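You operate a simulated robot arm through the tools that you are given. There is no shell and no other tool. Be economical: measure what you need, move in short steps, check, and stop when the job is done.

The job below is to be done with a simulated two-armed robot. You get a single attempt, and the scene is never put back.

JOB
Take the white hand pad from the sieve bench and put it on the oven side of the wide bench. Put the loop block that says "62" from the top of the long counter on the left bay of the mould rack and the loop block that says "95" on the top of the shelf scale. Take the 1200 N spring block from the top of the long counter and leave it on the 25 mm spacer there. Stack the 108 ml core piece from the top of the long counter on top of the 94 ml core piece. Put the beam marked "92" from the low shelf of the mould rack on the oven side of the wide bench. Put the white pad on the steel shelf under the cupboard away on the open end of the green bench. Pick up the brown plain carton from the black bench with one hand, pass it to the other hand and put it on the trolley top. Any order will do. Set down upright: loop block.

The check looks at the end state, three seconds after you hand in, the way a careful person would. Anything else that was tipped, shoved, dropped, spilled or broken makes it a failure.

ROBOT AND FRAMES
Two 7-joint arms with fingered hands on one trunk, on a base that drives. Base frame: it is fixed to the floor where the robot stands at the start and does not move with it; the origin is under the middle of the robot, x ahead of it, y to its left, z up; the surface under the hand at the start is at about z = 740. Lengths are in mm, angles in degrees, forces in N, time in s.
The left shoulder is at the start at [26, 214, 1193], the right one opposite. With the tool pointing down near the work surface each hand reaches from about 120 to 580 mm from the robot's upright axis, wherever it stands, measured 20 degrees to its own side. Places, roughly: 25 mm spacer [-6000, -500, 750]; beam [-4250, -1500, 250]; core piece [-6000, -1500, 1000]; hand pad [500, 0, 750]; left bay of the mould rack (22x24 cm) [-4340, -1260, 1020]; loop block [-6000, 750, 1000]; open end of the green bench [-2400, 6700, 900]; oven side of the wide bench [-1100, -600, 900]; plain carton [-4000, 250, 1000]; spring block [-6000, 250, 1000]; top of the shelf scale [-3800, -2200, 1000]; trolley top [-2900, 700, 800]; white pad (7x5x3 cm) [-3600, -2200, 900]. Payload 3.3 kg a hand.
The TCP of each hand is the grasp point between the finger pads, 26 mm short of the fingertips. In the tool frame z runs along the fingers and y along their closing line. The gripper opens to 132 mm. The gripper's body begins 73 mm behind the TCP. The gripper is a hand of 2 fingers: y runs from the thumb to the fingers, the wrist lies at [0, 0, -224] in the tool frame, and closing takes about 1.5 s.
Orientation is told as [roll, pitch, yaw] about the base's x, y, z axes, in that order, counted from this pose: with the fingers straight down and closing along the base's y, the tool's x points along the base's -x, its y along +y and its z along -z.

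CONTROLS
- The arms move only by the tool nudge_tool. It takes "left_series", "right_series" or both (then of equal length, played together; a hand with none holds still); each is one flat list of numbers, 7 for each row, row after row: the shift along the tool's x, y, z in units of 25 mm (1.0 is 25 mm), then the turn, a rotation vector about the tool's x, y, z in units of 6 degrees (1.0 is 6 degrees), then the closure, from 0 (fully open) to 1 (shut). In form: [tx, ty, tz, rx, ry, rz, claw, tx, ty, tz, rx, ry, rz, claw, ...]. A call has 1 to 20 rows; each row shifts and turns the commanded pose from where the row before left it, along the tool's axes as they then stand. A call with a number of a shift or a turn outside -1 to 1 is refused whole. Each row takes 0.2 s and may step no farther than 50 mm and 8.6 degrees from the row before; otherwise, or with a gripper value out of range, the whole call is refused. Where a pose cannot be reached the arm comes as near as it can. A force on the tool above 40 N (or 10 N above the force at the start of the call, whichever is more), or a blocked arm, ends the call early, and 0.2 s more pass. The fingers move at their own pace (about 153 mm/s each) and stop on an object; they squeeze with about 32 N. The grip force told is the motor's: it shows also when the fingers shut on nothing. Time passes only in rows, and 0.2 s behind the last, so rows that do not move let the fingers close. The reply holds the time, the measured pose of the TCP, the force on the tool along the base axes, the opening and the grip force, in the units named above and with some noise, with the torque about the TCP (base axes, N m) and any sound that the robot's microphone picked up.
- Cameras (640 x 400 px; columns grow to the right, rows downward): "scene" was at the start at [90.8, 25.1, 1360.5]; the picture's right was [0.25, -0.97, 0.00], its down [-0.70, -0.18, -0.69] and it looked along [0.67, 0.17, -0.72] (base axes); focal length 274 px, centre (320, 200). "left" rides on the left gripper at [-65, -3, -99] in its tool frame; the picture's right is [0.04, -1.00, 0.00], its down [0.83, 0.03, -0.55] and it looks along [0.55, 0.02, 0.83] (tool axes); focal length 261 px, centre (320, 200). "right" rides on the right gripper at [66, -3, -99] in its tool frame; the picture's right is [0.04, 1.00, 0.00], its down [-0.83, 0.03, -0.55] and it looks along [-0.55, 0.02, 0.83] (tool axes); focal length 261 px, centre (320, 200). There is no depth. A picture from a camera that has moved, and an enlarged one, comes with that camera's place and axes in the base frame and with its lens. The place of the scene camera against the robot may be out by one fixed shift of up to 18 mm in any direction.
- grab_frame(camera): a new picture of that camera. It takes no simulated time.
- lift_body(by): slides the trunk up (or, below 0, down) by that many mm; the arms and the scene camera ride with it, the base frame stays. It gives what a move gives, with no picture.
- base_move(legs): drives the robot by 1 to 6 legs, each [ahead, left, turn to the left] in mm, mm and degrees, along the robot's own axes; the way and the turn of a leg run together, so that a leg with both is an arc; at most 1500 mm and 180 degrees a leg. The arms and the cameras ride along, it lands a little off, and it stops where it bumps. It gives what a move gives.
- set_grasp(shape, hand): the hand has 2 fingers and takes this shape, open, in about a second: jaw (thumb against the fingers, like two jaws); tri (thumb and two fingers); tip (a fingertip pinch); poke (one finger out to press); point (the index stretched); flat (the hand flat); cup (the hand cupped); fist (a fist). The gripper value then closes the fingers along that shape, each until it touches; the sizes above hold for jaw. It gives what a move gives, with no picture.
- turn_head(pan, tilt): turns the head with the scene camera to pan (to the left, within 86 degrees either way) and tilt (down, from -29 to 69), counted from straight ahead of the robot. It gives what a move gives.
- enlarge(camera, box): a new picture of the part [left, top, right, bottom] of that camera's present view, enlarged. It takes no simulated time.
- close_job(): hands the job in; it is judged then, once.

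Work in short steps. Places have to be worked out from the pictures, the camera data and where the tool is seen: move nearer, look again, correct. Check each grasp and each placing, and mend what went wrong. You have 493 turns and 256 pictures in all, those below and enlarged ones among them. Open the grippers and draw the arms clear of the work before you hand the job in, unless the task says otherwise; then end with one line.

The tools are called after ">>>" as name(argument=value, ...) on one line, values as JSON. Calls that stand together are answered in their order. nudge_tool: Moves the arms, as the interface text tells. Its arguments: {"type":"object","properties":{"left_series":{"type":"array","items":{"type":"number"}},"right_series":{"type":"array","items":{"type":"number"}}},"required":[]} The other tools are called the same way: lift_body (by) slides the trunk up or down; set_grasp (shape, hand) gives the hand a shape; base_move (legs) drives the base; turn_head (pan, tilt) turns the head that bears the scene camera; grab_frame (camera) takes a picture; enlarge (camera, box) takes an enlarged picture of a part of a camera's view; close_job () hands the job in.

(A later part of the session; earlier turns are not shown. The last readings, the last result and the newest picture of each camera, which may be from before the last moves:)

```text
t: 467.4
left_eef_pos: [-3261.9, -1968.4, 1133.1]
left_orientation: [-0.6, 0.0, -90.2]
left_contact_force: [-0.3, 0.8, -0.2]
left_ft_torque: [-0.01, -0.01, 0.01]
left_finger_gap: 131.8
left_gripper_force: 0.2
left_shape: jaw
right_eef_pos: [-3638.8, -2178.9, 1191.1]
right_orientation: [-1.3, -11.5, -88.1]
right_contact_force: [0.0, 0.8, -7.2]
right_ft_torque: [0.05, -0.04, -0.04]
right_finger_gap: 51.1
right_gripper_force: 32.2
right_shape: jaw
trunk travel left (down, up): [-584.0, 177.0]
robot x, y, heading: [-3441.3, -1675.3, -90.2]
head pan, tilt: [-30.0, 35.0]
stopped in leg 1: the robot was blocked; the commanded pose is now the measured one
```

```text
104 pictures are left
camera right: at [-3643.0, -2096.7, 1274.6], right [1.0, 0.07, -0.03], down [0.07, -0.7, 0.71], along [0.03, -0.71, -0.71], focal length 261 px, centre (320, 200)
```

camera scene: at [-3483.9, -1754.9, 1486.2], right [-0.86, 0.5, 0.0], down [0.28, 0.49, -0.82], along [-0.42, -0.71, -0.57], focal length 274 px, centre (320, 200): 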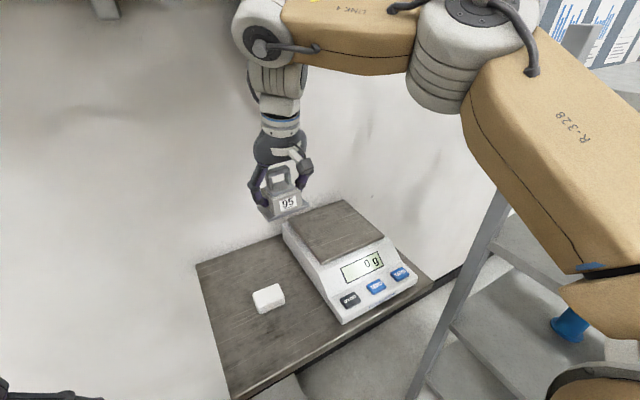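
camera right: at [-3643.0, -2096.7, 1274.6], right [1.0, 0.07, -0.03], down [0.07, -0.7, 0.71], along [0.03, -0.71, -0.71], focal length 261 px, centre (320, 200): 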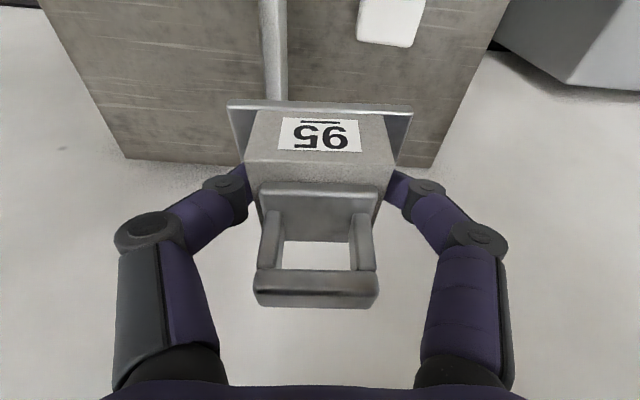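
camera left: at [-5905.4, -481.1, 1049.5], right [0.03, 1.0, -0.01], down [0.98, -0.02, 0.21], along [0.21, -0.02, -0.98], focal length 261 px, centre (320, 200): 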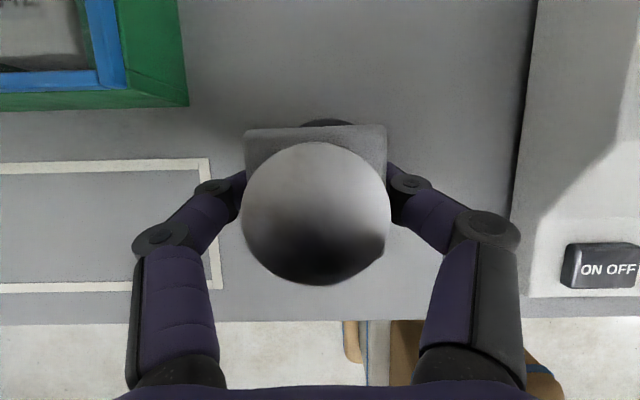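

The right elbow (out to the side, z≈1425) hit the rack. I back off 40 mm, then raise the trunk fully so the elbow passes above the rack's top shelf.

>>> base_move(legs=[[0, 60, 0]])

>>> lift_body(by=172)

>>> nudge_tool(right_series=[0.2, 0, 0.97, -0.1, 0, 0.17, 1, 0.2, 0, 0.97, -0.1, 0, 0.17, 1, 0.2, 0, 0.97, 0, 0, 0, 1, 0.2, 0, 0.97, 0, 0, 0, 1, 0.2, 0, 0.97, 0, 0, 0, 1, 0.2, 0, 0.97, 0, 0, 0, 1, 0.2, 0, 0.97, 0, 0, 0, 1])

>>> turn_head(pan=-50, tilt=35)

>>> grab_frame(camera="scene")

```text
t: 468.4
left_eef_pos: [-3206.9, -1972.1, 1133.4]
left_orientation: [-0.2, 0.0, -90.3]
left_contact_force: [0.2, 0.6, -0.1]
left_ft_torque: [-0.01, 0.05, 0.01]
left_finger_gap: 131.8
left_gripper_force: 0.1
left_shape: jaw
right_eef_pos: [-3584.5, -2183.1, 1189.1]
right_orientation: [-0.8, -11.4, -88.5]
right_contact_force: [1.8, -0.7, -7.0]
right_ft_torque: [0.05, 0.02, -0.03]
right_finger_gap: 51.2
right_gripper_force: 31.9
right_shape: jaw
trunk travel left (down, up): [-584.0, 177.0]
robot x, y, heading: [-3383.0, -1673.7, -90.2]
head pan, tilt: [-30.0, 35.0]
```

```text
t: 469.5
left_eef_pos: [-3214.2, -1954.6, 1229.8]
left_orientation: [0.1, -0.8, -90.6]
left_contact_force: [0.6, -1.2, 0.6]
left_ft_torque: [0.02, -0.03, 0.01]
left_finger_gap: 131.9
left_gripper_force: 0.1
left_shape: jaw
right_eef_pos: [-3592.9, -2129.1, 1194.8]
right_orientation: [-1.1, -1.2, -87.5]
right_contact_force: [0.6, 0.0, -6.9]
right_ft_torque: [0.05, 0.02, -0.01]
right_finger_gap: 50.9
right_gripper_force: 32.3
right_shape: jaw
trunk travel left (down, up): [-674.0, 87.0]
robot x, y, heading: [-3382.4, -1674.8, -90.3]
head pan, tilt: [-30.0, 35.0]
stopped: the arm was blocked; the commanded pose is now the measured one
```

```text
t: 471.1
left_eef_pos: [-3208.6, -1971.1, 1224.3]
left_orientation: [0.0, 0.0, -90.5]
left_contact_force: [0.1, -0.7, -0.5]
left_ft_torque: [0.01, -0.02, 0.01]
left_finger_gap: 131.9
left_gripper_force: 0.0
left_shape: jaw
right_eef_pos: [-3587.8, -2116.0, 1017.8]
right_orientation: [0.2, -0.8, -89.9]
right_contact_force: [0.4, 0.6, -6.5]
right_ft_torque: [0.06, 0.02, 0.06]
right_finger_gap: 51.1
right_gripper_force: 31.6
right_shape: jaw
trunk travel left (down, up): [-674.0, 87.0]
robot x, y, heading: [-3378.5, -1671.2, -90.4]
head pan, tilt: [-30.0, 35.0]
```

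```text
t: 471.9
left_eef_pos: [-3208.7, -1970.9, 1223.7]
left_orientation: [-0.2, 0.0, -90.6]
left_contact_force: [0.2, 0.1, -0.3]
left_ft_torque: [0.05, 0.02, -0.03]
left_finger_gap: 131.9
left_gripper_force: 0.0
left_shape: jaw
right_eef_pos: [-3588.2, -2116.7, 1019.3]
right_orientation: [0.1, -0.8, -89.7]
right_contact_force: [-0.5, -0.6, -5.8]
right_ft_torque: [0.01, 0.03, 0.0]
right_finger_gap: 50.9
right_gripper_force: 32.0
right_shape: jaw
trunk travel left (down, up): [-674.0, 87.0]
robot x, y, heading: [-3382.1, -1671.0, -90.6]
head pan, tilt: [-50.0, 35.0]
```

```text
103 pictures are left
camera scene: at [-3455.2, -1735.0, 1575.9], right [-0.64, 0.77, 0.0], down [0.44, 0.37, -0.82], along [-0.63, -0.52, -0.57], focal length 274 px, centre (320, 200)
```

scene: 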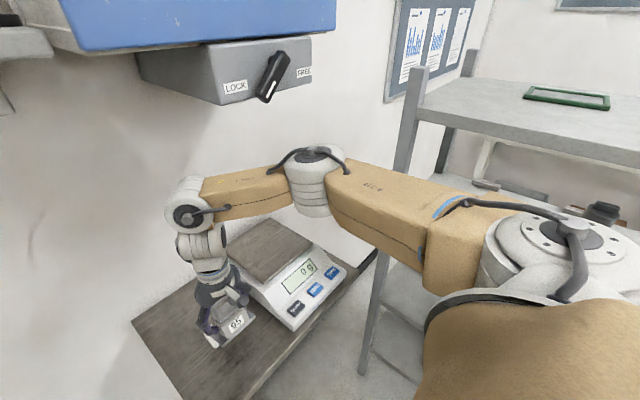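

The block came very low near the pad (the lift was stopped by the cupboard above, not the rack). I raise the hand at once and check.

>>> nudge_tool(right_series=[0, 0, -0.8, 0, 0, 0, 1, 0, 0, -0.8, 0, 0, 0, 1, 0, 0, -0.8, 0, 0, 0, 1, 0, 0, -0.8, 0, 0, 0, 1])

>>> grab_frame(camera="scene")

```text
t: 472.9
left_eef_pos: [-3208.3, -1970.4, 1224.9]
left_orientation: [-0.2, 0.0, -90.5]
left_contact_force: [0.2, -0.3, 0.1]
left_ft_torque: [0.01, 0.01, -0.01]
left_finger_gap: 132.1
left_gripper_force: 0.2
left_shape: jaw
right_eef_pos: [-3587.6, -2113.8, 1100.6]
right_orientation: [0.1, -0.8, -89.9]
right_contact_force: [0.4, 0.5, -6.9]
right_ft_torque: [0.03, -0.02, 0.0]
right_finger_gap: 51.1
right_gripper_force: 31.8
right_shape: jaw
trunk travel left (down, up): [-674.0, 87.0]
robot x, y, heading: [-3380.7, -1672.1, -90.5]
head pan, tilt: [-50.0, 35.0]
```

```text
102 pictures are left
camera scene: at [-3455.1, -1734.6, 1575.9], right [-0.64, 0.77, 0.0], down [0.44, 0.37, -0.82], along [-0.63, -0.52, -0.57], focal length 274 px, centre (320, 200)
```

scene: 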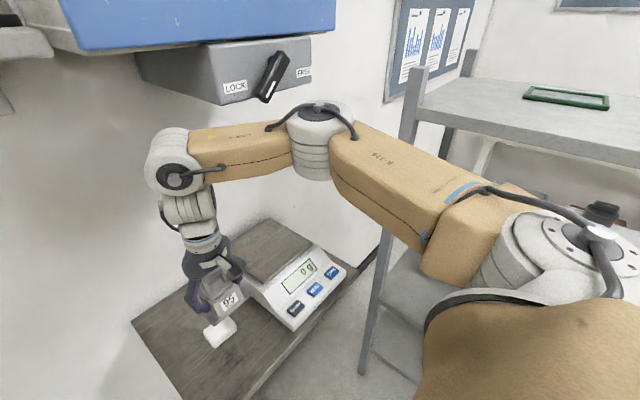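

Pad untouched. I step the trunk down while keeping the hand height, so the elbow stays well under the cupboard, and restore the 12° tilt.

>>> lift_body(by=-50)

>>> nudge_tool(right_series=[0, 0, -0.8, 0, 0, 0, 1, 0, 0, -0.8, 0, 0, 0, 1, 0, 0, -0.8, 0, 0, 0, 1])

>>> lift_body(by=-60)

>>> nudge_tool(right_series=[0, 0, -0.8, 0, -0.47, 0, 1, 0, 0, -0.8, 0, -0.47, 0, 1, 0, 0, -0.8, 0, -0.47, 0, 1, 0, 0, -0.8, 0, -0.46, 0, 1])

>>> lift_body(by=-60)

>>> grab_frame(camera="scene")

```text
t: 473.8
left_eef_pos: [-3208.8, -1971.0, 1174.1]
left_orientation: [-0.3, 0.0, -90.5]
left_contact_force: [0.7, 0.8, -0.4]
left_ft_torque: [0.01, 0.0, 0.0]
left_finger_gap: 131.9
left_gripper_force: 0.0
left_shape: jaw
right_eef_pos: [-3588.1, -2115.1, 1049.4]
right_orientation: [0.0, -0.8, -89.7]
right_contact_force: [0.4, -1.0, -6.1]
right_ft_torque: [0.02, 0.01, -0.02]
right_finger_gap: 51.0
right_gripper_force: 31.8
right_shape: jaw
trunk travel left (down, up): [-624.0, 137.0]
robot x, y, heading: [-3383.3, -1677.2, -90.4]
head pan, tilt: [-50.0, 35.0]
```

```text
t: 474.6
left_eef_pos: [-3208.8, -1972.1, 1173.7]
left_orientation: [-0.2, 0.0, -90.6]
left_contact_force: [-0.3, -0.2, 0.4]
left_ft_torque: [0.01, 0.0, -0.01]
left_finger_gap: 131.8
left_gripper_force: 0.1
left_shape: jaw
right_eef_pos: [-3587.8, -2114.9, 1110.0]
right_orientation: [0.1, -0.8, -89.6]
right_contact_force: [0.6, -0.3, -6.0]
right_ft_torque: [0.02, 0.03, 0.0]
right_finger_gap: 51.2
right_gripper_force: 32.1
right_shape: jaw
trunk travel left (down, up): [-624.0, 137.0]
robot x, y, heading: [-3378.7, -1673.1, -90.4]
head pan, tilt: [-50.0, 35.0]
```

```text
t: 475.6
left_eef_pos: [-3207.6, -1970.7, 1115.6]
left_orientation: [-0.2, 0.1, -90.4]
left_contact_force: [0.1, 0.1, -0.1]
left_ft_torque: [-0.03, 0.02, -0.02]
left_finger_gap: 131.7
left_gripper_force: 0.1
left_shape: jaw
right_eef_pos: [-3587.8, -2113.7, 1050.8]
right_orientation: [0.2, -0.8, -89.7]
right_contact_force: [0.1, -0.4, -6.8]
right_ft_torque: [0.03, 0.0, 0.0]
right_finger_gap: 51.3
right_gripper_force: 32.7
right_shape: jaw
trunk travel left (down, up): [-564.0, 197.0]
robot x, y, heading: [-3382.4, -1669.9, -90.4]
head pan, tilt: [-50.0, 35.0]
```

```text
t: 476.6
left_eef_pos: [-3208.1, -1970.1, 1114.4]
left_orientation: [-0.1, 0.0, -90.4]
left_contact_force: [-0.1, 0.3, -0.2]
left_ft_torque: [-0.01, -0.01, 0.0]
left_finger_gap: 131.7
left_gripper_force: 0.0
left_shape: jaw
right_eef_pos: [-3589.2, -2105.2, 1130.4]
right_orientation: [0.1, -12.0, -89.7]
right_contact_force: [0.5, -0.1, -5.6]
right_ft_torque: [0.03, 0.02, 0.0]
right_finger_gap: 51.0
right_gripper_force: 31.6
right_shape: jaw
trunk travel left (down, up): [-564.0, 197.0]
robot x, y, heading: [-3377.9, -1670.8, -90.2]
head pan, tilt: [-50.0, 35.0]
```

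```text
t: 477.6
left_eef_pos: [-3208.4, -1970.1, 1055.2]
left_orientation: [-0.3, 0.0, -90.5]
left_contact_force: [0.1, 0.6, -0.1]
left_ft_torque: [-0.01, -0.02, 0.0]
left_finger_gap: 131.9
left_gripper_force: 0.1
left_shape: jaw
right_eef_pos: [-3588.4, -2107.1, 1069.5]
right_orientation: [0.3, -12.1, -89.8]
right_contact_force: [0.4, -0.6, -7.1]
right_ft_torque: [0.08, 0.01, -0.01]
right_finger_gap: 51.3
right_gripper_force: 31.9
right_shape: jaw
trunk travel left (down, up): [-504.0, 257.0]
robot x, y, heading: [-3386.3, -1674.0, -90.4]
head pan, tilt: [-50.0, 35.0]
```

```text
101 pictures are left
camera scene: at [-3455.3, -1740.2, 1405.9], right [-0.64, 0.77, 0.0], down [0.44, 0.37, -0.82], along [-0.63, -0.52, -0.57], focal length 274 px, centre (320, 200)
```

scene: 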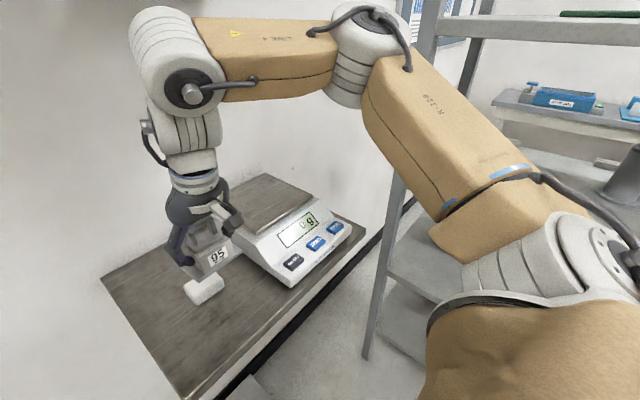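

The elbow would now meet the rack post. I test whether yawing the hand brings the elbow in: rotate −30° about the tool axis and look.

>>> nudge_tool(right_series=[0, 0, 0, 0, 0, -1, 1, 0, 0, 0, 0, 0, -1, 1, 0, 0, 0, 0, 0, -1, 1, 0, 0, 0, 0, 0, -1, 1, 0, 0, 0, 0, 0, -1, 1, 0, 0, 0, 0, 0, -1, 1])

>>> grab_frame(camera="scene")

```text
t: 479.0
left_eef_pos: [-3209.0, -1970.8, 1053.1]
left_orientation: [-0.3, 0.0, -90.5]
left_contact_force: [0.5, -0.4, 0.4]
left_ft_torque: [0.02, 0.01, 0.02]
left_finger_gap: 131.9
left_gripper_force: 0.0
left_shape: jaw
right_eef_pos: [-3588.7, -2106.5, 1069.6]
right_orientation: [-7.1, -9.8, -53.2]
right_contact_force: [0.3, 0.0, -5.9]
right_ft_torque: [0.04, -0.02, 0.02]
right_finger_gap: 51.0
right_gripper_force: 32.3
right_shape: jaw
trunk travel left (down, up): [-504.0, 257.0]
robot x, y, heading: [-3383.1, -1674.3, -90.1]
head pan, tilt: [-50.0, 35.0]
```

```text
100 pictures are left
camera scene: at [-3455.3, -1740.5, 1405.8], right [-0.64, 0.77, 0.0], down [0.44, 0.37, -0.82], along [-0.63, -0.52, -0.57], focal length 274 px, centre (320, 200)
```

scene: 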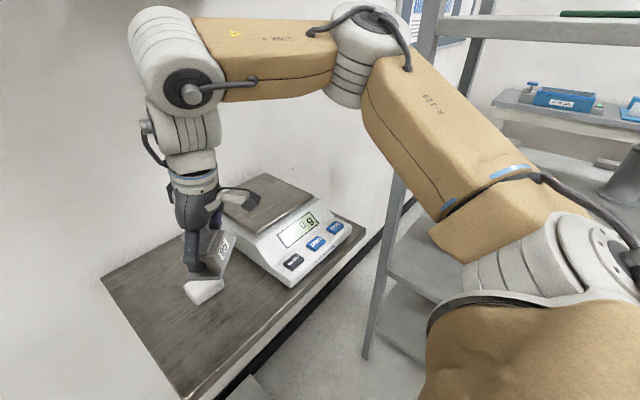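

Yaw only turns the last joint; elbow stays. Better: come in diagonally (heading ≈220°) with a stronger forward tilt. First I check the floor platform in front.

>>> turn_head(pan=-5, tilt=62)

>>> grab_frame(camera="scene")

```text
t: 480.1
left_eef_pos: [-3208.0, -1970.0, 1054.4]
left_orientation: [-0.3, 0.0, -90.5]
left_contact_force: [-0.4, -0.3, 0.7]
left_ft_torque: [0.01, -0.02, -0.04]
left_finger_gap: 131.9
left_gripper_force: 0.0
left_shape: jaw
right_eef_pos: [-3588.0, -2106.9, 1069.9]
right_orientation: [-7.0, -9.8, -53.2]
right_contact_force: [-0.6, 0.1, -6.2]
right_ft_torque: [0.06, -0.02, 0.03]
right_finger_gap: 50.9
right_gripper_force: 32.2
right_shape: jaw
trunk travel left (down, up): [-504.0, 257.0]
robot x, y, heading: [-3381.7, -1672.9, -90.3]
head pan, tilt: [-5.0, 62.0]
```

```text
99 pictures are left
camera scene: at [-3393.5, -1748.4, 1369.2], right [-1.0, 0.1, 0.0], down [0.08, 0.88, -0.47], along [-0.04, -0.47, -0.88], focal length 274 px, centre (320, 200)
```

scene: 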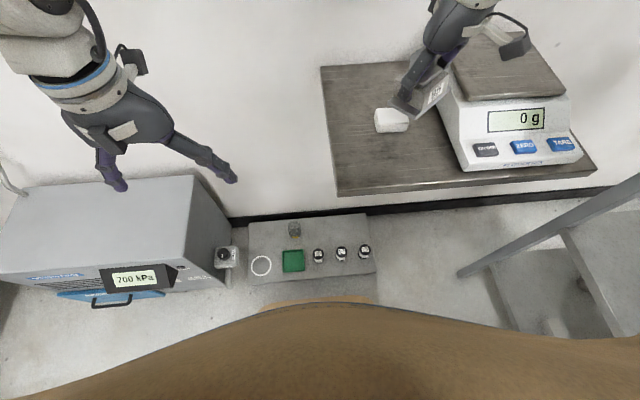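

The platform's near edge is at y≈-2053, so I can advance ~80 mm; then the elbow passes in front of the rack's end. I restore yaw, lower the trunk (elbow under the lock box), and advance.

>>> nudge_tool(right_series=[0, 0, -0.5, 0, 0, 1, 1, 0, 0, -0.5, 0, 0, 1, 1, 0, 0, -0.5, 0, 0, 1, 1, 0, 0, -0.5, 0, 0, 1, 1, 0, 0, -0.5, 0, 0, 1, 1, 0, 0, -0.5, 0, 0, 1, 1])

>>> lift_body(by=-60)

>>> base_move(legs=[[80, 0, 0]])

>>> turn_head(pan=-50, tilt=30)

>>> grab_frame(camera="scene")

```text
t: 481.5
left_eef_pos: [-3207.8, -1969.8, 1053.5]
left_orientation: [-0.2, 0.0, -90.5]
left_contact_force: [-0.3, 0.0, -0.2]
left_ft_torque: [0.0, 0.0, 0.01]
left_finger_gap: 132.0
left_gripper_force: 0.1
left_shape: jaw
right_eef_pos: [-3588.0, -2092.0, 1141.4]
right_orientation: [0.1, -12.1, -89.9]
right_contact_force: [0.4, -0.7, -6.4]
right_ft_torque: [0.05, -0.02, 0.0]
right_finger_gap: 50.9
right_gripper_force: 31.6
right_shape: jaw
trunk travel left (down, up): [-504.0, 257.0]
robot x, y, heading: [-3381.6, -1671.9, -90.7]
head pan, tilt: [-5.0, 62.0]
```

```text
t: 482.5
left_eef_pos: [-3208.5, -1970.3, 994.5]
left_orientation: [-0.1, 0.0, -90.5]
left_contact_force: [-0.5, 0.4, 0.3]
left_ft_torque: [-0.01, 0.01, 0.03]
left_finger_gap: 131.9
left_gripper_force: 0.1
left_shape: jaw
right_eef_pos: [-3589.5, -2091.1, 1085.3]
right_orientation: [0.2, -12.1, -89.8]
right_contact_force: [0.3, 0.2, -6.6]
right_ft_torque: [0.06, 0.04, -0.01]
right_finger_gap: 51.2
right_gripper_force: 31.5
right_shape: jaw
trunk travel left (down, up): [-444.0, 317.0]
robot x, y, heading: [-3383.8, -1671.8, -90.3]
head pan, tilt: [-5.0, 62.0]
```

```text
t: 483.6
left_eef_pos: [-3209.0, -2039.0, 993.9]
left_orientation: [-0.2, 0.0, -90.3]
left_contact_force: [-0.3, -0.1, 0.4]
left_ft_torque: [-0.03, -0.05, 0.01]
left_finger_gap: 131.9
left_gripper_force: 0.0
left_shape: jaw
right_eef_pos: [-3589.2, -2159.4, 1082.4]
right_orientation: [0.3, -11.9, -89.7]
right_contact_force: [-0.2, 0.2, -7.0]
right_ft_torque: [0.01, -0.01, 0.01]
right_finger_gap: 51.1
right_gripper_force: 31.9
right_shape: jaw
trunk travel left (down, up): [-444.0, 317.0]
robot x, y, heading: [-3380.7, -1743.9, -90.7]
head pan, tilt: [-5.0, 62.0]
```

```text
t: 484.7
left_eef_pos: [-3208.7, -2038.4, 993.3]
left_orientation: [-0.3, 0.1, -90.4]
left_contact_force: [0.3, 0.2, -0.9]
left_ft_torque: [0.01, 0.05, 0.03]
left_finger_gap: 132.0
left_gripper_force: 0.1
left_shape: jaw
right_eef_pos: [-3589.7, -2160.6, 1083.7]
right_orientation: [0.1, -12.0, -89.7]
right_contact_force: [-0.2, 0.6, -6.5]
right_ft_torque: [0.05, 0.0, 0.02]
right_finger_gap: 51.1
right_gripper_force: 31.9
right_shape: jaw
trunk travel left (down, up): [-444.0, 317.0]
robot x, y, heading: [-3379.2, -1741.6, -90.2]
head pan, tilt: [-50.0, 30.0]
```

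```text
98 pictures are left
camera scene: at [-3457.5, -1815.9, 1353.3], right [-0.64, 0.77, 0.0], down [0.39, 0.32, -0.87], along [-0.67, -0.55, -0.5], focal length 274 px, centre (320, 200)
```

scene: 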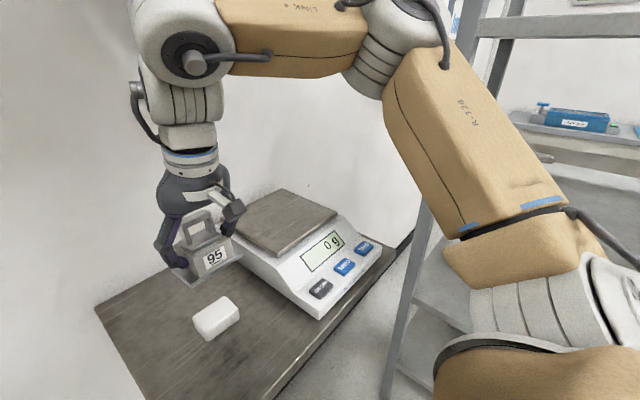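

The arm is too folded, pushing the elbow out. Full extension from farther back keeps the elbow in: I back up 130 mm, raise the trunk, and extend the hand.

>>> base_move(legs=[[-135, 0, 0]])

>>> lift_body(by=90)

>>> nudge_tool(right_series=[-0.85, 0, 0.5, 0, 0, 0, 1, -0.85, 0, 0.5, 0, 0, 0, 1, -0.85, 0, 0.5, 0, 0, 0, 1, -0.85, 0, 0.5, 0, 0, 0, 1, -0.85, 0, 0.5, 0, 0, 0, 1, -0.85, 0, 0.5, 0, 0, 0, 1, -0.85, 0, 0.5, 0, 0, 0, 1])

>>> grab_frame(camera="scene")

```text
t: 486.0
left_eef_pos: [-3206.1, -1900.5, 995.4]
left_orientation: [-0.2, -0.1, -90.2]
left_contact_force: [0.0, 0.4, 0.2]
left_ft_torque: [-0.05, -0.01, 0.0]
left_finger_gap: 131.9
left_gripper_force: 0.1
left_shape: jaw
right_eef_pos: [-3587.1, -2023.1, 1084.1]
right_orientation: [0.1, -12.1, -89.5]
right_contact_force: [-0.1, 1.0, -7.0]
right_ft_torque: [0.03, 0.01, -0.02]
right_finger_gap: 50.6
right_gripper_force: 32.1
right_shape: jaw
trunk travel left (down, up): [-444.0, 317.0]
robot x, y, heading: [-3380.0, -1604.2, -90.0]
head pan, tilt: [-50.0, 30.0]
```

```text
t: 487.3
left_eef_pos: [-3206.2, -1902.1, 1084.7]
left_orientation: [-0.2, 0.1, -90.2]
left_contact_force: [-0.1, 1.0, -0.2]
left_ft_torque: [0.02, 0.0, 0.0]
left_finger_gap: 132.0
left_gripper_force: 0.2
left_shape: jaw
right_eef_pos: [-3587.9, -2025.7, 1172.9]
right_orientation: [0.0, -11.9, -89.6]
right_contact_force: [-0.2, 0.1, -6.5]
right_ft_torque: [0.04, 0.03, -0.01]
right_finger_gap: 51.3
right_gripper_force: 31.7
right_shape: jaw
trunk travel left (down, up): [-534.0, 227.0]
robot x, y, heading: [-3381.0, -1607.3, -90.1]
head pan, tilt: [-50.0, 30.0]
```

```text
t: 488.9
left_eef_pos: [-3207.6, -1902.6, 1084.4]
left_orientation: [-0.2, 0.0, -90.3]
left_contact_force: [0.0, -1.0, -0.4]
left_ft_torque: [-0.01, -0.03, -0.02]
left_finger_gap: 131.7
left_gripper_force: 0.0
left_shape: jaw
right_eef_pos: [-3585.6, -2180.8, 1120.7]
right_orientation: [0.2, -12.0, -89.4]
right_contact_force: [0.5, 0.1, -6.9]
right_ft_torque: [0.03, -0.05, -0.01]
right_finger_gap: 51.1
right_gripper_force: 31.7
right_shape: jaw
right hand out of reach, approached as far as the arm can: row 7
trunk travel left (down, up): [-534.0, 227.0]
robot x, y, heading: [-3383.8, -1605.5, -90.2]
head pan, tilt: [-50.0, 30.0]
```

```text
97 pictures are left
camera scene: at [-3457.8, -1673.0, 1443.6], right [-0.64, 0.77, 0.0], down [0.38, 0.32, -0.87], along [-0.66, -0.56, -0.5], focal length 274 px, centre (320, 200)
```

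scene: 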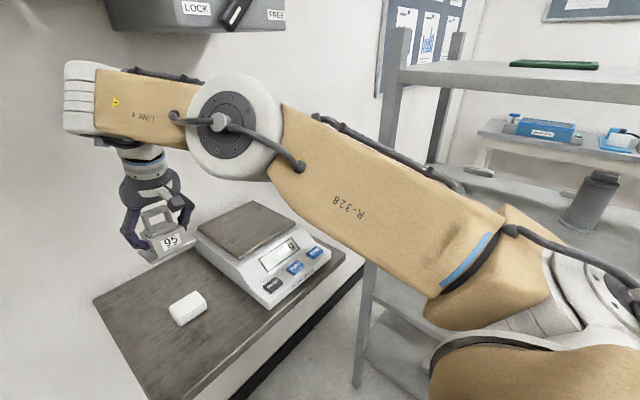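

Now the arm is nearly straight with the elbow in. I slide right 187 mm.

>>> base_move(legs=[[0, -187, 0]])

>>> grab_frame(camera="scene")

>>> grab_frame(camera="right")

```text
t: 490.4
left_eef_pos: [-3394.4, -1902.0, 1083.7]
left_orientation: [-0.1, 0.0, -90.3]
left_contact_force: [-0.2, -0.6, -0.5]
left_ft_torque: [0.02, -0.01, 0.04]
left_finger_gap: 132.1
left_gripper_force: 0.0
left_shape: jaw
right_eef_pos: [-3774.2, -2180.1, 1120.3]
right_orientation: [0.2, -12.1, -89.7]
right_contact_force: [-0.6, 0.0, -7.4]
right_ft_torque: [0.07, -0.03, 0.02]
right_finger_gap: 51.1
right_gripper_force: 32.0
right_shape: jaw
trunk travel left (down, up): [-534.0, 227.0]
robot x, y, heading: [-3564.8, -1604.5, -90.0]
head pan, tilt: [-50.0, 30.0]
```

```text
96 pictures are left
camera scene: at [-3644.8, -1672.6, 1443.6], right [-0.64, 0.77, 0.0], down [0.39, 0.32, -0.87], along [-0.67, -0.55, -0.5], focal length 274 px, centre (320, 200)
```

scene: 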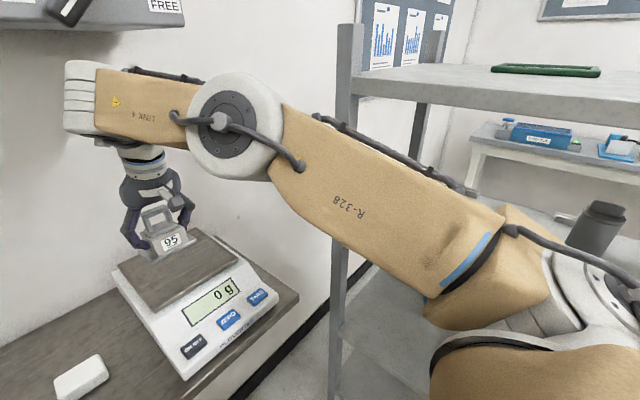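

```text
95 pictures are left
camera right: at [-3778.8, -2096.8, 1204.0], right [1.0, 0.05, 0.0], down [0.04, -0.7, 0.71], along [0.03, -0.71, -0.7], focal length 261 px, centre (320, 200)
```

right: 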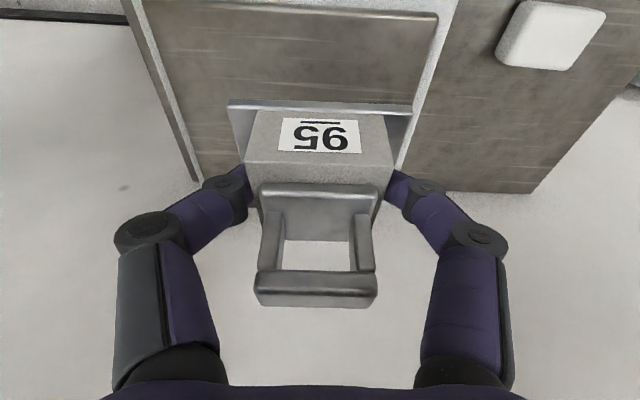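

95 hangs over the front-left of the platform (platform x −3886…−3705, y −2128…−2310). I nudge the base a bit for margin and lower.

>>> base_move(legs=[[22, -12, 0]])

>>> lift_body(by=-58)

>>> enlarge(camera="scene", box=[60, 80, 320, 400])

```text
t: 491.2
left_eef_pos: [-3407.3, -1927.0, 1083.2]
left_orientation: [-0.1, 0.1, -90.3]
left_contact_force: [0.2, -0.4, -0.1]
left_ft_torque: [0.0, 0.0, 0.01]
left_finger_gap: 131.7
left_gripper_force: 0.2
left_shape: jaw
right_eef_pos: [-3786.3, -2203.2, 1120.2]
right_orientation: [0.3, -11.9, -89.8]
right_contact_force: [0.1, -1.3, -7.2]
right_ft_torque: [0.06, -0.03, 0.01]
right_finger_gap: 51.3
right_gripper_force: 31.9
right_shape: jaw
trunk travel left (down, up): [-534.0, 227.0]
robot x, y, heading: [-3582.5, -1623.0, -90.3]
head pan, tilt: [-50.0, 30.0]
```

```text
t: 492.2
left_eef_pos: [-3406.3, -1924.8, 1025.2]
left_orientation: [-0.2, 0.0, -90.3]
left_contact_force: [0.0, 0.7, -0.5]
left_ft_torque: [0.0, -0.01, 0.03]
left_finger_gap: 131.8
left_gripper_force: 0.0
left_shape: jaw
right_eef_pos: [-3785.1, -2202.0, 1063.2]
right_orientation: [0.1, -11.9, -89.7]
right_contact_force: [-0.3, -0.2, -6.3]
right_ft_torque: [0.04, 0.0, 0.02]
right_finger_gap: 51.0
right_gripper_force: 32.0
right_shape: jaw
trunk travel left (down, up): [-476.0, 285.0]
robot x, y, heading: [-3579.2, -1629.2, -90.3]
head pan, tilt: [-50.0, 30.0]
```

```text
1.25 times, centred on (190, 240) of scene
camera zoom: at [-3655.6, -1698.3, 1385.5], right [-0.64, 0.77, 0.0], down [0.38, 0.32, -0.87], along [-0.67, -0.55, -0.5], focal length 343 px, centre (482, 150)
```

zoom: 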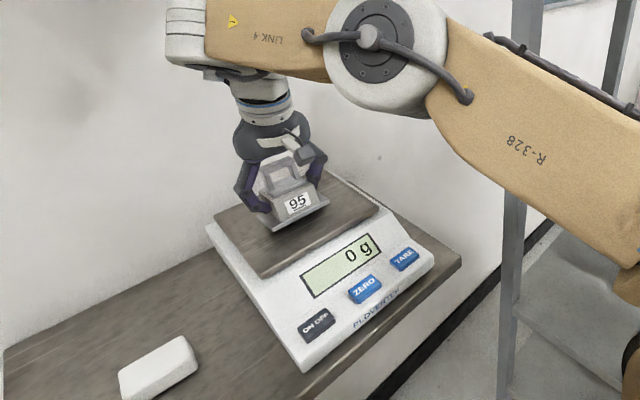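

Well above the platform. Creep down.

>>> lift_body(by=-9)

>>> lift_body(by=-4)

>>> lift_body(by=-4)

```text
t: 492.8
left_eef_pos: [-3407.8, -1924.3, 1016.3]
left_orientation: [-0.2, 0.0, -90.4]
left_contact_force: [-0.4, -0.3, 0.2]
left_ft_torque: [-0.02, 0.0, -0.02]
left_finger_gap: 131.8
left_gripper_force: 0.1
left_shape: jaw
right_eef_pos: [-3784.4, -2201.5, 1053.6]
right_orientation: [0.1, -11.9, -89.7]
right_contact_force: [0.4, -0.1, -6.4]
right_ft_torque: [0.04, 0.0, 0.02]
right_finger_gap: 51.4
right_gripper_force: 32.2
right_shape: jaw
trunk travel left (down, up): [-467.0, 294.0]
robot x, y, heading: [-3581.6, -1624.9, -90.0]
head pan, tilt: [-50.0, 30.0]
```

```text
t: 493.3
left_eef_pos: [-3405.2, -1924.4, 1012.6]
left_orientation: [-0.1, 0.0, -90.3]
left_contact_force: [0.2, 0.2, 0.8]
left_ft_torque: [-0.01, 0.0, 0.01]
left_finger_gap: 131.8
left_gripper_force: 0.0
left_shape: jaw
right_eef_pos: [-3784.3, -2202.5, 1049.4]
right_orientation: [0.1, -12.0, -89.7]
right_contact_force: [0.2, 0.2, -3.7]
right_ft_torque: [-0.03, 0.08, 0.01]
right_finger_gap: 51.5
right_gripper_force: 32.5
right_shape: jaw
trunk travel left (down, up): [-463.0, 298.0]
robot x, y, heading: [-3577.4, -1629.8, -90.5]
head pan, tilt: [-50.0, 30.0]
```

```text
t: 493.8
left_eef_pos: [-3405.8, -1923.1, 1009.7]
left_orientation: [-0.3, 0.0, -90.4]
left_contact_force: [1.0, -0.1, 0.1]
left_ft_torque: [0.0, 0.0, 0.04]
left_finger_gap: 131.8
left_gripper_force: 0.1
left_shape: jaw
right_eef_pos: [-3785.8, -2199.5, 1049.1]
right_orientation: [0.2, -12.2, -89.7]
right_contact_force: [0.1, -0.3, 8.7]
right_ft_torque: [-0.12, 0.11, -0.02]
right_finger_gap: 51.2
right_gripper_force: 32.7
right_shape: jaw
trunk travel left (down, up): [-459.0, 302.0]
robot x, y, heading: [-3579.4, -1626.3, -90.4]
head pan, tilt: [-50.0, 30.0]
```

Contact. 2 mm more to seat it, then release and raise straight.

>>> lift_body(by=-2)

>>> nudge_tool(right_series=[0, 0, 0, 0, 0, 0, 0.56, 0, 0, 0, 0, 0, 0, 0.45, 0, 0, 0, 0, 0, 0, 0.35, 0, 0, 0, 0, 0, 0, 0.3])

>>> lift_body(by=80)

>>> grab_frame(camera="scene")

```text
t: 494.4
left_eef_pos: [-3405.5, -1922.6, 1007.2]
left_orientation: [-0.2, -0.1, -90.5]
left_contact_force: [-0.1, -0.3, 0.6]
left_ft_torque: [0.0, 0.0, -0.01]
left_finger_gap: 131.9
left_gripper_force: 0.0
left_shape: jaw
right_eef_pos: [-3785.7, -2200.0, 1047.5]
right_orientation: [0.1, -12.4, -89.7]
right_contact_force: [-1.2, -5.1, 22.9]
right_ft_torque: [-0.21, 0.18, 0.02]
right_finger_gap: 51.6
right_gripper_force: 31.9
right_shape: jaw
trunk travel left (down, up): [-457.0, 304.0]
robot x, y, heading: [-3583.2, -1629.4, -90.2]
head pan, tilt: [-50.0, 30.0]
```

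```text
t: 495.4
left_eef_pos: [-3406.5, -1924.3, 1006.4]
left_orientation: [-0.1, 0.0, -90.5]
left_contact_force: [0.3, -0.9, 0.4]
left_ft_torque: [-0.03, 0.05, 0.0]
left_finger_gap: 132.1
left_gripper_force: 0.0
left_shape: jaw
right_eef_pos: [-3786.1, -2200.9, 1043.0]
right_orientation: [0.2, -12.0, -89.7]
right_contact_force: [-0.5, 1.1, 0.2]
right_ft_torque: [0.01, 0.05, -0.01]
right_finger_gap: 92.1
right_gripper_force: 0.1
right_shape: jaw
trunk travel left (down, up): [-457.0, 304.0]
robot x, y, heading: [-3581.1, -1627.5, -90.5]
head pan, tilt: [-50.0, 30.0]
```

```text
t: 496.5
left_eef_pos: [-3407.3, -1923.9, 1087.4]
left_orientation: [-0.2, 0.1, -90.4]
left_contact_force: [0.4, 0.6, -0.2]
left_ft_torque: [-0.01, -0.02, -0.02]
left_finger_gap: 131.9
left_gripper_force: 0.1
left_shape: jaw
right_eef_pos: [-3784.9, -2201.7, 1123.2]
right_orientation: [0.1, -12.0, -89.7]
right_contact_force: [0.1, 0.4, -0.1]
right_ft_torque: [-0.01, 0.03, 0.02]
right_finger_gap: 91.8
right_gripper_force: 0.0
right_shape: jaw
trunk travel left (down, up): [-537.0, 224.0]
robot x, y, heading: [-3577.7, -1625.9, -90.1]
head pan, tilt: [-50.0, 30.0]
```

```text
93 pictures are left
camera scene: at [-3655.2, -1694.0, 1446.6], right [-0.64, 0.77, 0.0], down [0.38, 0.32, -0.87], along [-0.67, -0.55, -0.5], focal length 274 px, centre (320, 200)
```

scene: 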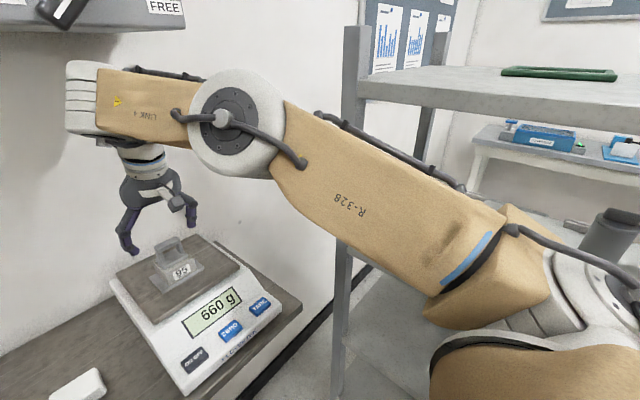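

95 stands upright on the scale (660 g). Now the white pad: I rise 40 more, slide left ~210 mm and look through the right hand camera.

>>> lift_body(by=40)

>>> base_move(legs=[[0, 205, 0]])

>>> lift_body(by=-120)

>>> grab_frame(camera="right")

>>> grab_frame(camera="scene")

```text
t: 497.4
left_eef_pos: [-3408.3, -1922.6, 1126.0]
left_orientation: [-0.1, -0.1, -90.4]
left_contact_force: [-0.3, 0.1, 0.3]
left_ft_torque: [0.02, -0.01, -0.05]
left_finger_gap: 131.9
left_gripper_force: 0.2
left_shape: jaw
right_eef_pos: [-3783.8, -2194.7, 1149.6]
right_orientation: [0.0, -10.6, -89.2]
right_contact_force: [0.0, -0.2, 0.2]
right_ft_torque: [0.01, -0.03, 0.0]
right_finger_gap: 92.0
right_gripper_force: 0.1
right_shape: jaw
trunk travel left (down, up): [-577.0, 184.0]
robot x, y, heading: [-3575.8, -1625.3, -90.2]
head pan, tilt: [-50.0, 30.0]
```

```text
t: 499.0
left_eef_pos: [-3198.0, -1917.6, 1128.3]
left_orientation: [-0.5, -0.3, -90.5]
left_contact_force: [0.2, 0.2, 0.0]
left_ft_torque: [-0.05, 0.04, -0.02]
left_finger_gap: 132.0
left_gripper_force: 0.1
left_shape: jaw
right_eef_pos: [-3576.4, -2193.4, 1169.1]
right_orientation: [0.0, -12.4, -89.7]
right_contact_force: [0.7, -0.2, 0.6]
right_ft_torque: [-0.04, 0.02, -0.03]
right_finger_gap: 91.9
right_gripper_force: 0.1
right_shape: jaw
trunk travel left (down, up): [-577.0, 184.0]
robot x, y, heading: [-3374.9, -1624.3, -90.5]
head pan, tilt: [-50.0, 30.0]
```

```text
t: 500.5
left_eef_pos: [-3202.3, -1921.8, 1007.2]
left_orientation: [-0.3, 0.0, -90.5]
left_contact_force: [0.7, 0.3, 0.2]
left_ft_torque: [0.03, -0.02, 0.0]
left_finger_gap: 131.7
left_gripper_force: 0.1
left_shape: jaw
right_eef_pos: [-3579.8, -2198.0, 1045.7]
right_orientation: [0.3, -12.2, -89.9]
right_contact_force: [0.0, 0.3, 0.1]
right_ft_torque: [0.0, 0.03, -0.01]
right_finger_gap: 92.2
right_gripper_force: 0.0
right_shape: jaw
trunk travel left (down, up): [-457.0, 304.0]
robot x, y, heading: [-3374.6, -1624.4, -90.6]
head pan, tilt: [-50.0, 30.0]
```

```text
92 pictures are left
camera right: at [-3584.9, -2113.9, 1128.1], right [1.0, 0.04, 0.0], down [0.03, -0.7, 0.72], along [0.03, -0.72, -0.7], focal length 261 px, centre (320, 200)
```

right: 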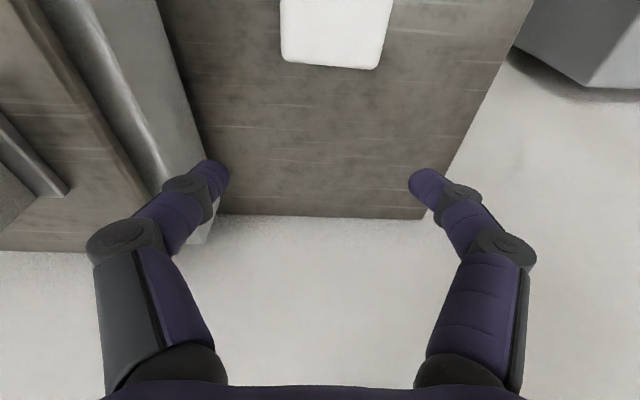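

```text
91 pictures are left
camera scene: at [-3450.3, -1696.7, 1366.6], right [-0.64, 0.77, 0.0], down [0.39, 0.32, -0.87], along [-0.67, -0.55, -0.5], focal length 274 px, centre (320, 200)
```

scene: 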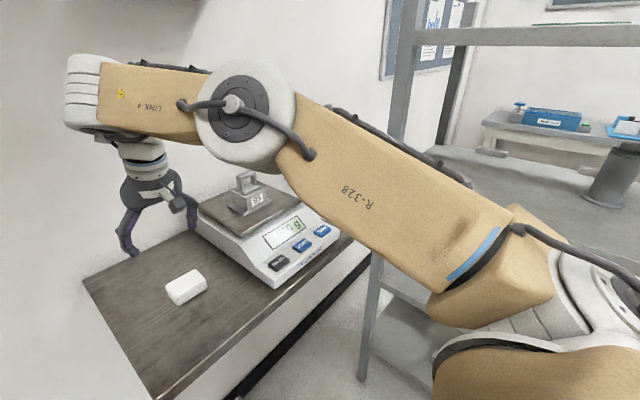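

Pad centre ≈[-3574,-2153], top z≈933. I back the hand 45 mm, widen, and lower.

>>> nudge_tool(right_series=[0.87, 0.12, -0.19, 0, 0, 0, 0.15, 0.87, 0.12, -0.19, 0, 0, 0, 0.15, 0, 0, 0, 0, 0, 0, 0.15])

>>> lift_body(by=-75)

>>> grab_frame(camera="right")

```text
t: 501.3
left_eef_pos: [-3201.8, -1922.1, 1008.3]
left_orientation: [-0.2, 0.0, -90.5]
left_contact_force: [-0.2, 0.1, -0.6]
left_ft_torque: [0.03, 0.01, 0.0]
left_finger_gap: 131.9
left_gripper_force: 0.1
left_shape: jaw
right_eef_pos: [-3574.6, -2153.0, 1042.8]
right_orientation: [0.3, -12.2, -89.9]
right_contact_force: [-0.3, -1.2, 0.2]
right_ft_torque: [0.0, 0.01, -0.01]
right_finger_gap: 112.0
right_gripper_force: 0.2
right_shape: jaw
trunk travel left (down, up): [-457.0, 304.0]
robot x, y, heading: [-3371.1, -1621.8, -90.7]
head pan, tilt: [-50.0, 30.0]
```

```text
t: 502.4
left_eef_pos: [-3201.6, -1922.0, 932.4]
left_orientation: [-0.2, -0.1, -90.4]
left_contact_force: [0.0, -0.7, 0.1]
left_ft_torque: [0.0, 0.0, 0.04]
left_finger_gap: 132.1
left_gripper_force: 0.0
left_shape: jaw
right_eef_pos: [-3573.8, -2152.2, 970.7]
right_orientation: [0.4, -12.2, -89.8]
right_contact_force: [0.9, 0.7, 0.5]
right_ft_torque: [-0.02, 0.0, 0.02]
right_finger_gap: 112.0
right_gripper_force: 0.1
right_shape: jaw
trunk travel left (down, up): [-382.0, 379.0]
robot x, y, heading: [-3375.0, -1627.5, -90.4]
head pan, tilt: [-50.0, 30.0]
```

```text
90 pictures are left
camera right: at [-3578.9, -2069.1, 1053.4], right [1.0, 0.04, 0.0], down [0.03, -0.7, 0.72], along [0.03, -0.72, -0.7], focal length 261 px, centre (320, 200)
```

right: 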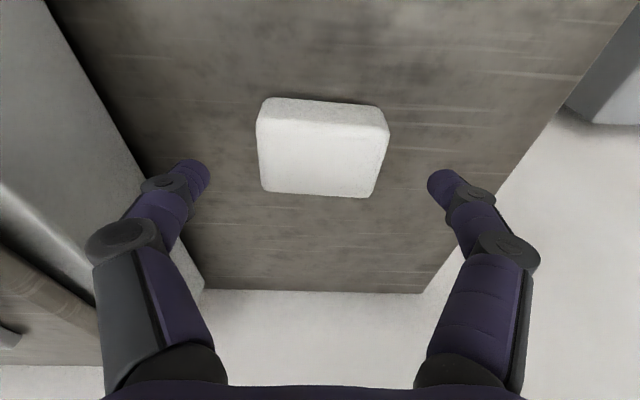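

Centred. Lower 37 mm and grip.

>>> lift_body(by=-36)

>>> nudge_tool(right_series=[0, 0, 0, 0, 0, 0, 0.4, 0, 0, 0, 0, 0, 0, 1, 0, 0, 0, 0, 0, 0, 1, 0, 0, 0, 0, 0, 0, 1, 0, 0, 0, 0, 0, 0, 1])

>>> lift_body(by=90)

>>> grab_frame(camera="right")

```text
t: 503.1
left_eef_pos: [-3202.0, -1921.7, 900.8]
left_orientation: [-0.1, 0.1, -90.6]
left_contact_force: [-0.3, -1.4, 0.5]
left_ft_torque: [0.03, 0.01, 0.0]
left_finger_gap: 131.8
left_gripper_force: 0.2
left_shape: jaw
right_eef_pos: [-3573.0, -2155.1, 944.7]
right_orientation: [0.7, -12.9, -89.9]
right_contact_force: [1.7, 3.7, 16.3]
right_ft_torque: [0.09, 0.87, -0.22]
right_finger_gap: 112.3
right_gripper_force: 0.1
right_shape: jaw
trunk travel left (down, up): [-351.0, 410.0]
robot x, y, heading: [-3376.2, -1624.8, -90.2]
head pan, tilt: [-50.0, 30.0]
stopped: the force on the tool passed its limit at 46 N (the readings are from after the stop); the commanded pose is now the measured one
```

```text
t: 504.2
left_eef_pos: [-3201.4, -1921.4, 901.5]
left_orientation: [-0.2, 0.1, -90.6]
left_contact_force: [0.1, -0.3, 0.3]
left_ft_torque: [0.02, 0.0, -0.01]
left_finger_gap: 131.8
left_gripper_force: 0.0
left_shape: jaw
right_eef_pos: [-3574.6, -2153.6, 945.0]
right_orientation: [0.5, -13.2, -89.9]
right_contact_force: [-10.4, -8.0, 36.0]
right_ft_torque: [-0.24, 1.89, 0.29]
right_finger_gap: 57.6
right_gripper_force: 32.4
right_shape: jaw
trunk travel left (down, up): [-351.0, 410.0]
robot x, y, heading: [-3374.9, -1628.8, -90.5]
head pan, tilt: [-50.0, 30.0]
```

```text
t: 505.5
left_eef_pos: [-3202.5, -1922.5, 989.1]
left_orientation: [-0.3, 0.3, -90.5]
left_contact_force: [-0.1, -0.4, -0.4]
left_ft_torque: [0.03, 0.0, 0.01]
left_finger_gap: 132.0
left_gripper_force: 0.0
left_shape: jaw
right_eef_pos: [-3573.5, -2155.0, 1032.2]
right_orientation: [0.6, -12.8, -89.9]
right_contact_force: [-0.7, 0.6, -0.4]
right_ft_torque: [0.01, -0.03, 0.02]
right_finger_gap: 57.1
right_gripper_force: 32.1
right_shape: jaw
trunk travel left (down, up): [-441.0, 320.0]
robot x, y, heading: [-3373.6, -1623.1, -90.6]
head pan, tilt: [-50.0, 30.0]
```

```text
89 pictures are left
camera right: at [-3578.7, -2071.3, 1114.5], right [1.0, 0.04, 0.0], down [0.03, -0.69, 0.72], along [0.03, -0.72, -0.69], focal length 261 px, centre (320, 200)
```

right: 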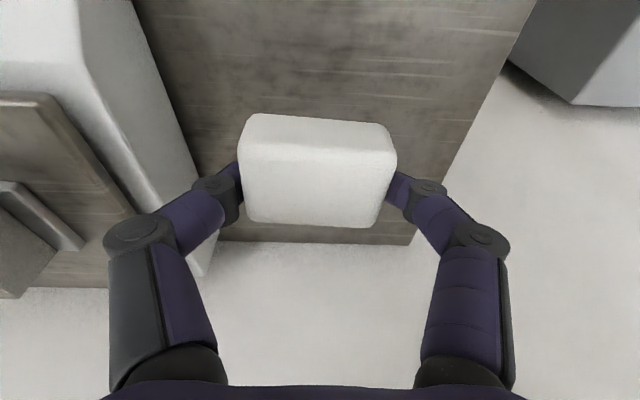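

Pad held. For the beam the right hand is the better one, so I first deliver the pad to the green bench. Back out, fold the right hand, and follow the known path with checks.

>>> base_move(legs=[[-330, 0, 0]])

>>> nudge_tool(right_series=[0.95, 0, -0.6, 0, 0.52, 0, 1, 0.95, 0, -0.6, 0, 0.52, 0, 1, 0.95, 0, -0.6, 0, 0.52, 0, 1, 0.95, 0, -0.6, 0, 0.52, 0, 1, 0.95, 0, -0.6, 0, 0, 0, 1, 0.95, 0, -0.5, 0, 0, 0, 1, 0.95, 0, 0, 0, 0, 0, 1, 0.95, 0, 0, 0, 0, 0, 1, 0.95, 0, 0, 0, 0, 0, 1])

>>> base_move(legs=[[-1000, 0, 0], [-420, 0, 0], [0, 860, 0]])

>>> turn_head(pan=0, tilt=25)

```text
t: 507.7
left_eef_pos: [-3198.6, -1583.8, 990.3]
left_orientation: [-0.2, 0.2, -90.8]
left_contact_force: [0.6, -0.4, -0.1]
left_ft_torque: [-0.04, -0.01, 0.03]
left_finger_gap: 132.0
left_gripper_force: 0.1
left_shape: jaw
right_eef_pos: [-3570.7, -1814.9, 1034.2]
right_orientation: [0.6, -12.9, -89.9]
right_contact_force: [0.4, 0.3, -0.6]
right_ft_torque: [0.01, -0.02, 0.0]
right_finger_gap: 57.2
right_gripper_force: 31.7
right_shape: jaw
trunk travel left (down, up): [-441.0, 320.0]
robot x, y, heading: [-3370.1, -1285.6, -90.9]
head pan, tilt: [-50.0, 30.0]
```

```text
t: 509.7
left_eef_pos: [-3199.4, -1584.0, 990.7]
left_orientation: [-0.2, 0.1, -90.7]
left_contact_force: [0.5, -0.2, -0.2]
left_ft_torque: [0.01, 0.02, 0.02]
left_finger_gap: 131.8
left_gripper_force: 0.0
left_shape: jaw
right_eef_pos: [-3571.5, -1593.2, 1105.0]
right_orientation: [0.6, -0.4, -89.9]
right_contact_force: [0.2, 0.0, -0.3]
right_ft_torque: [0.02, 0.04, 0.01]
right_finger_gap: 57.2
right_gripper_force: 32.1
right_shape: jaw
trunk travel left (down, up): [-441.0, 320.0]
robot x, y, heading: [-3369.5, -1284.4, -90.7]
head pan, tilt: [-50.0, 30.0]
```

```text
t: 521.4
left_eef_pos: [-2298.4, -185.2, 990.3]
left_orientation: [-0.1, 0.1, -91.4]
left_contact_force: [0.2, 0.3, 0.4]
left_ft_torque: [0.02, 0.01, 0.01]
left_finger_gap: 131.9
left_gripper_force: 0.0
left_shape: jaw
right_eef_pos: [-2671.0, -190.7, 1105.8]
right_orientation: [0.6, -0.4, -90.7]
right_contact_force: [-0.1, 0.2, -1.3]
right_ft_torque: [-0.01, 0.03, 0.0]
right_finger_gap: 56.9
right_gripper_force: 31.7
right_shape: jaw
trunk travel left (down, up): [-441.0, 320.0]
robot x, y, heading: [-2462.9, 116.1, -91.7]
head pan, tilt: [-50.0, 30.0]
```

```text
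t: 522.5
left_eef_pos: [-2297.5, -184.9, 990.3]
left_orientation: [-0.1, 0.2, -91.5]
left_contact_force: [-0.4, -0.1, -0.6]
left_ft_torque: [-0.01, -0.04, -0.01]
left_finger_gap: 131.8
left_gripper_force: 0.0
left_shape: jaw
right_eef_pos: [-2672.0, -190.3, 1104.7]
right_orientation: [0.6, -0.2, -90.7]
right_contact_force: [0.2, -0.5, -1.1]
right_ft_torque: [-0.01, -0.03, -0.01]
right_finger_gap: 56.9
right_gripper_force: 31.7
right_shape: jaw
trunk travel left (down, up): [-441.0, 320.0]
robot x, y, heading: [-2464.7, 116.5, -91.7]
head pan, tilt: [0.0, 25.0]
```

>>> base_move(legs=[[-160, 60, 1.5], [-170, 50, 0], [-330, 0, 0], [-1400, 0, 0]])

>>> base_move(legs=[[0, 0, 90], [0, 0, 90]])

>>> turn_head(pan=0, tilt=20)

>>> grab_frame(camera="scene")

```text
t: 533.5
left_eef_pos: [-2175.8, 1887.3, 991.0]
left_orientation: [-0.3, 0.1, -90.5]
left_contact_force: [0.1, -0.3, 0.4]
left_ft_torque: [-0.01, -0.02, -0.01]
left_finger_gap: 131.6
left_gripper_force: 0.0
left_shape: jaw
right_eef_pos: [-2548.1, 1877.6, 1106.6]
right_orientation: [0.6, -0.3, -89.7]
right_contact_force: [0.2, 0.2, -0.3]
right_ft_torque: [0.0, -0.01, -0.01]
right_finger_gap: 57.3
right_gripper_force: 31.8
right_shape: jaw
trunk travel left (down, up): [-441.0, 320.0]
robot x, y, heading: [-2350.7, 2187.4, -90.4]
head pan, tilt: [0.0, 25.0]
```

```text
t: 541.5
left_eef_pos: [-2515.2, 2487.8, 989.6]
left_orientation: [-0.1, 0.1, 88.0]
left_contact_force: [0.4, 0.2, 0.1]
left_ft_torque: [-0.01, 0.02, 0.01]
left_finger_gap: 131.9
left_gripper_force: 0.0
left_shape: jaw
right_eef_pos: [-2143.2, 2490.0, 1105.4]
right_orientation: [0.6, -0.4, 89.0]
right_contact_force: [0.6, -0.5, -0.9]
right_ft_torque: [0.0, 0.0, 0.05]
right_finger_gap: 56.7
right_gripper_force: 31.7
right_shape: jaw
trunk travel left (down, up): [-441.0, 320.0]
robot x, y, heading: [-2346.2, 2186.6, 88.3]
head pan, tilt: [0.0, 25.0]
```

```text
t: 542.1
left_eef_pos: [-2514.8, 2487.3, 991.0]
left_orientation: [-0.2, 0.1, 88.2]
left_contact_force: [0.3, 0.5, -0.1]
left_ft_torque: [-0.03, 0.01, -0.01]
left_finger_gap: 131.8
left_gripper_force: 0.0
left_shape: jaw
right_eef_pos: [-2142.9, 2489.7, 1105.3]
right_orientation: [0.6, -0.3, 88.9]
right_contact_force: [-0.4, -0.1, 0.3]
right_ft_torque: [-0.01, 0.03, 0.01]
right_finger_gap: 56.7
right_gripper_force: 31.8
right_shape: jaw
trunk travel left (down, up): [-441.0, 320.0]
robot x, y, heading: [-2347.0, 2187.7, 88.2]
head pan, tilt: [0.0, 20.0]
```

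```text
88 pictures are left
camera scene: at [-2351.5, 2305.4, 1366.2], right [1.0, -0.03, 0.0], down [-0.01, -0.34, -0.94], along [0.03, 0.94, -0.34], focal length 274 px, centre (320, 200)
```

scene: 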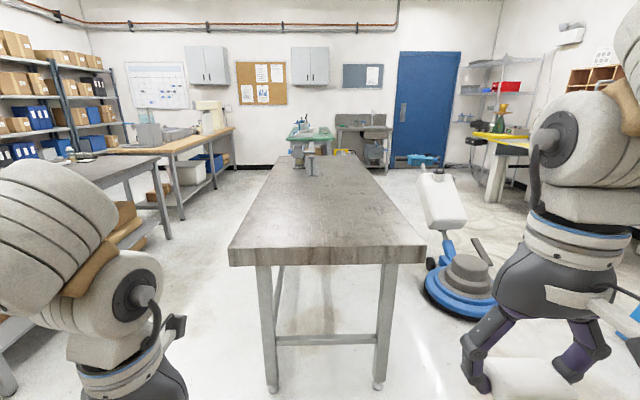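

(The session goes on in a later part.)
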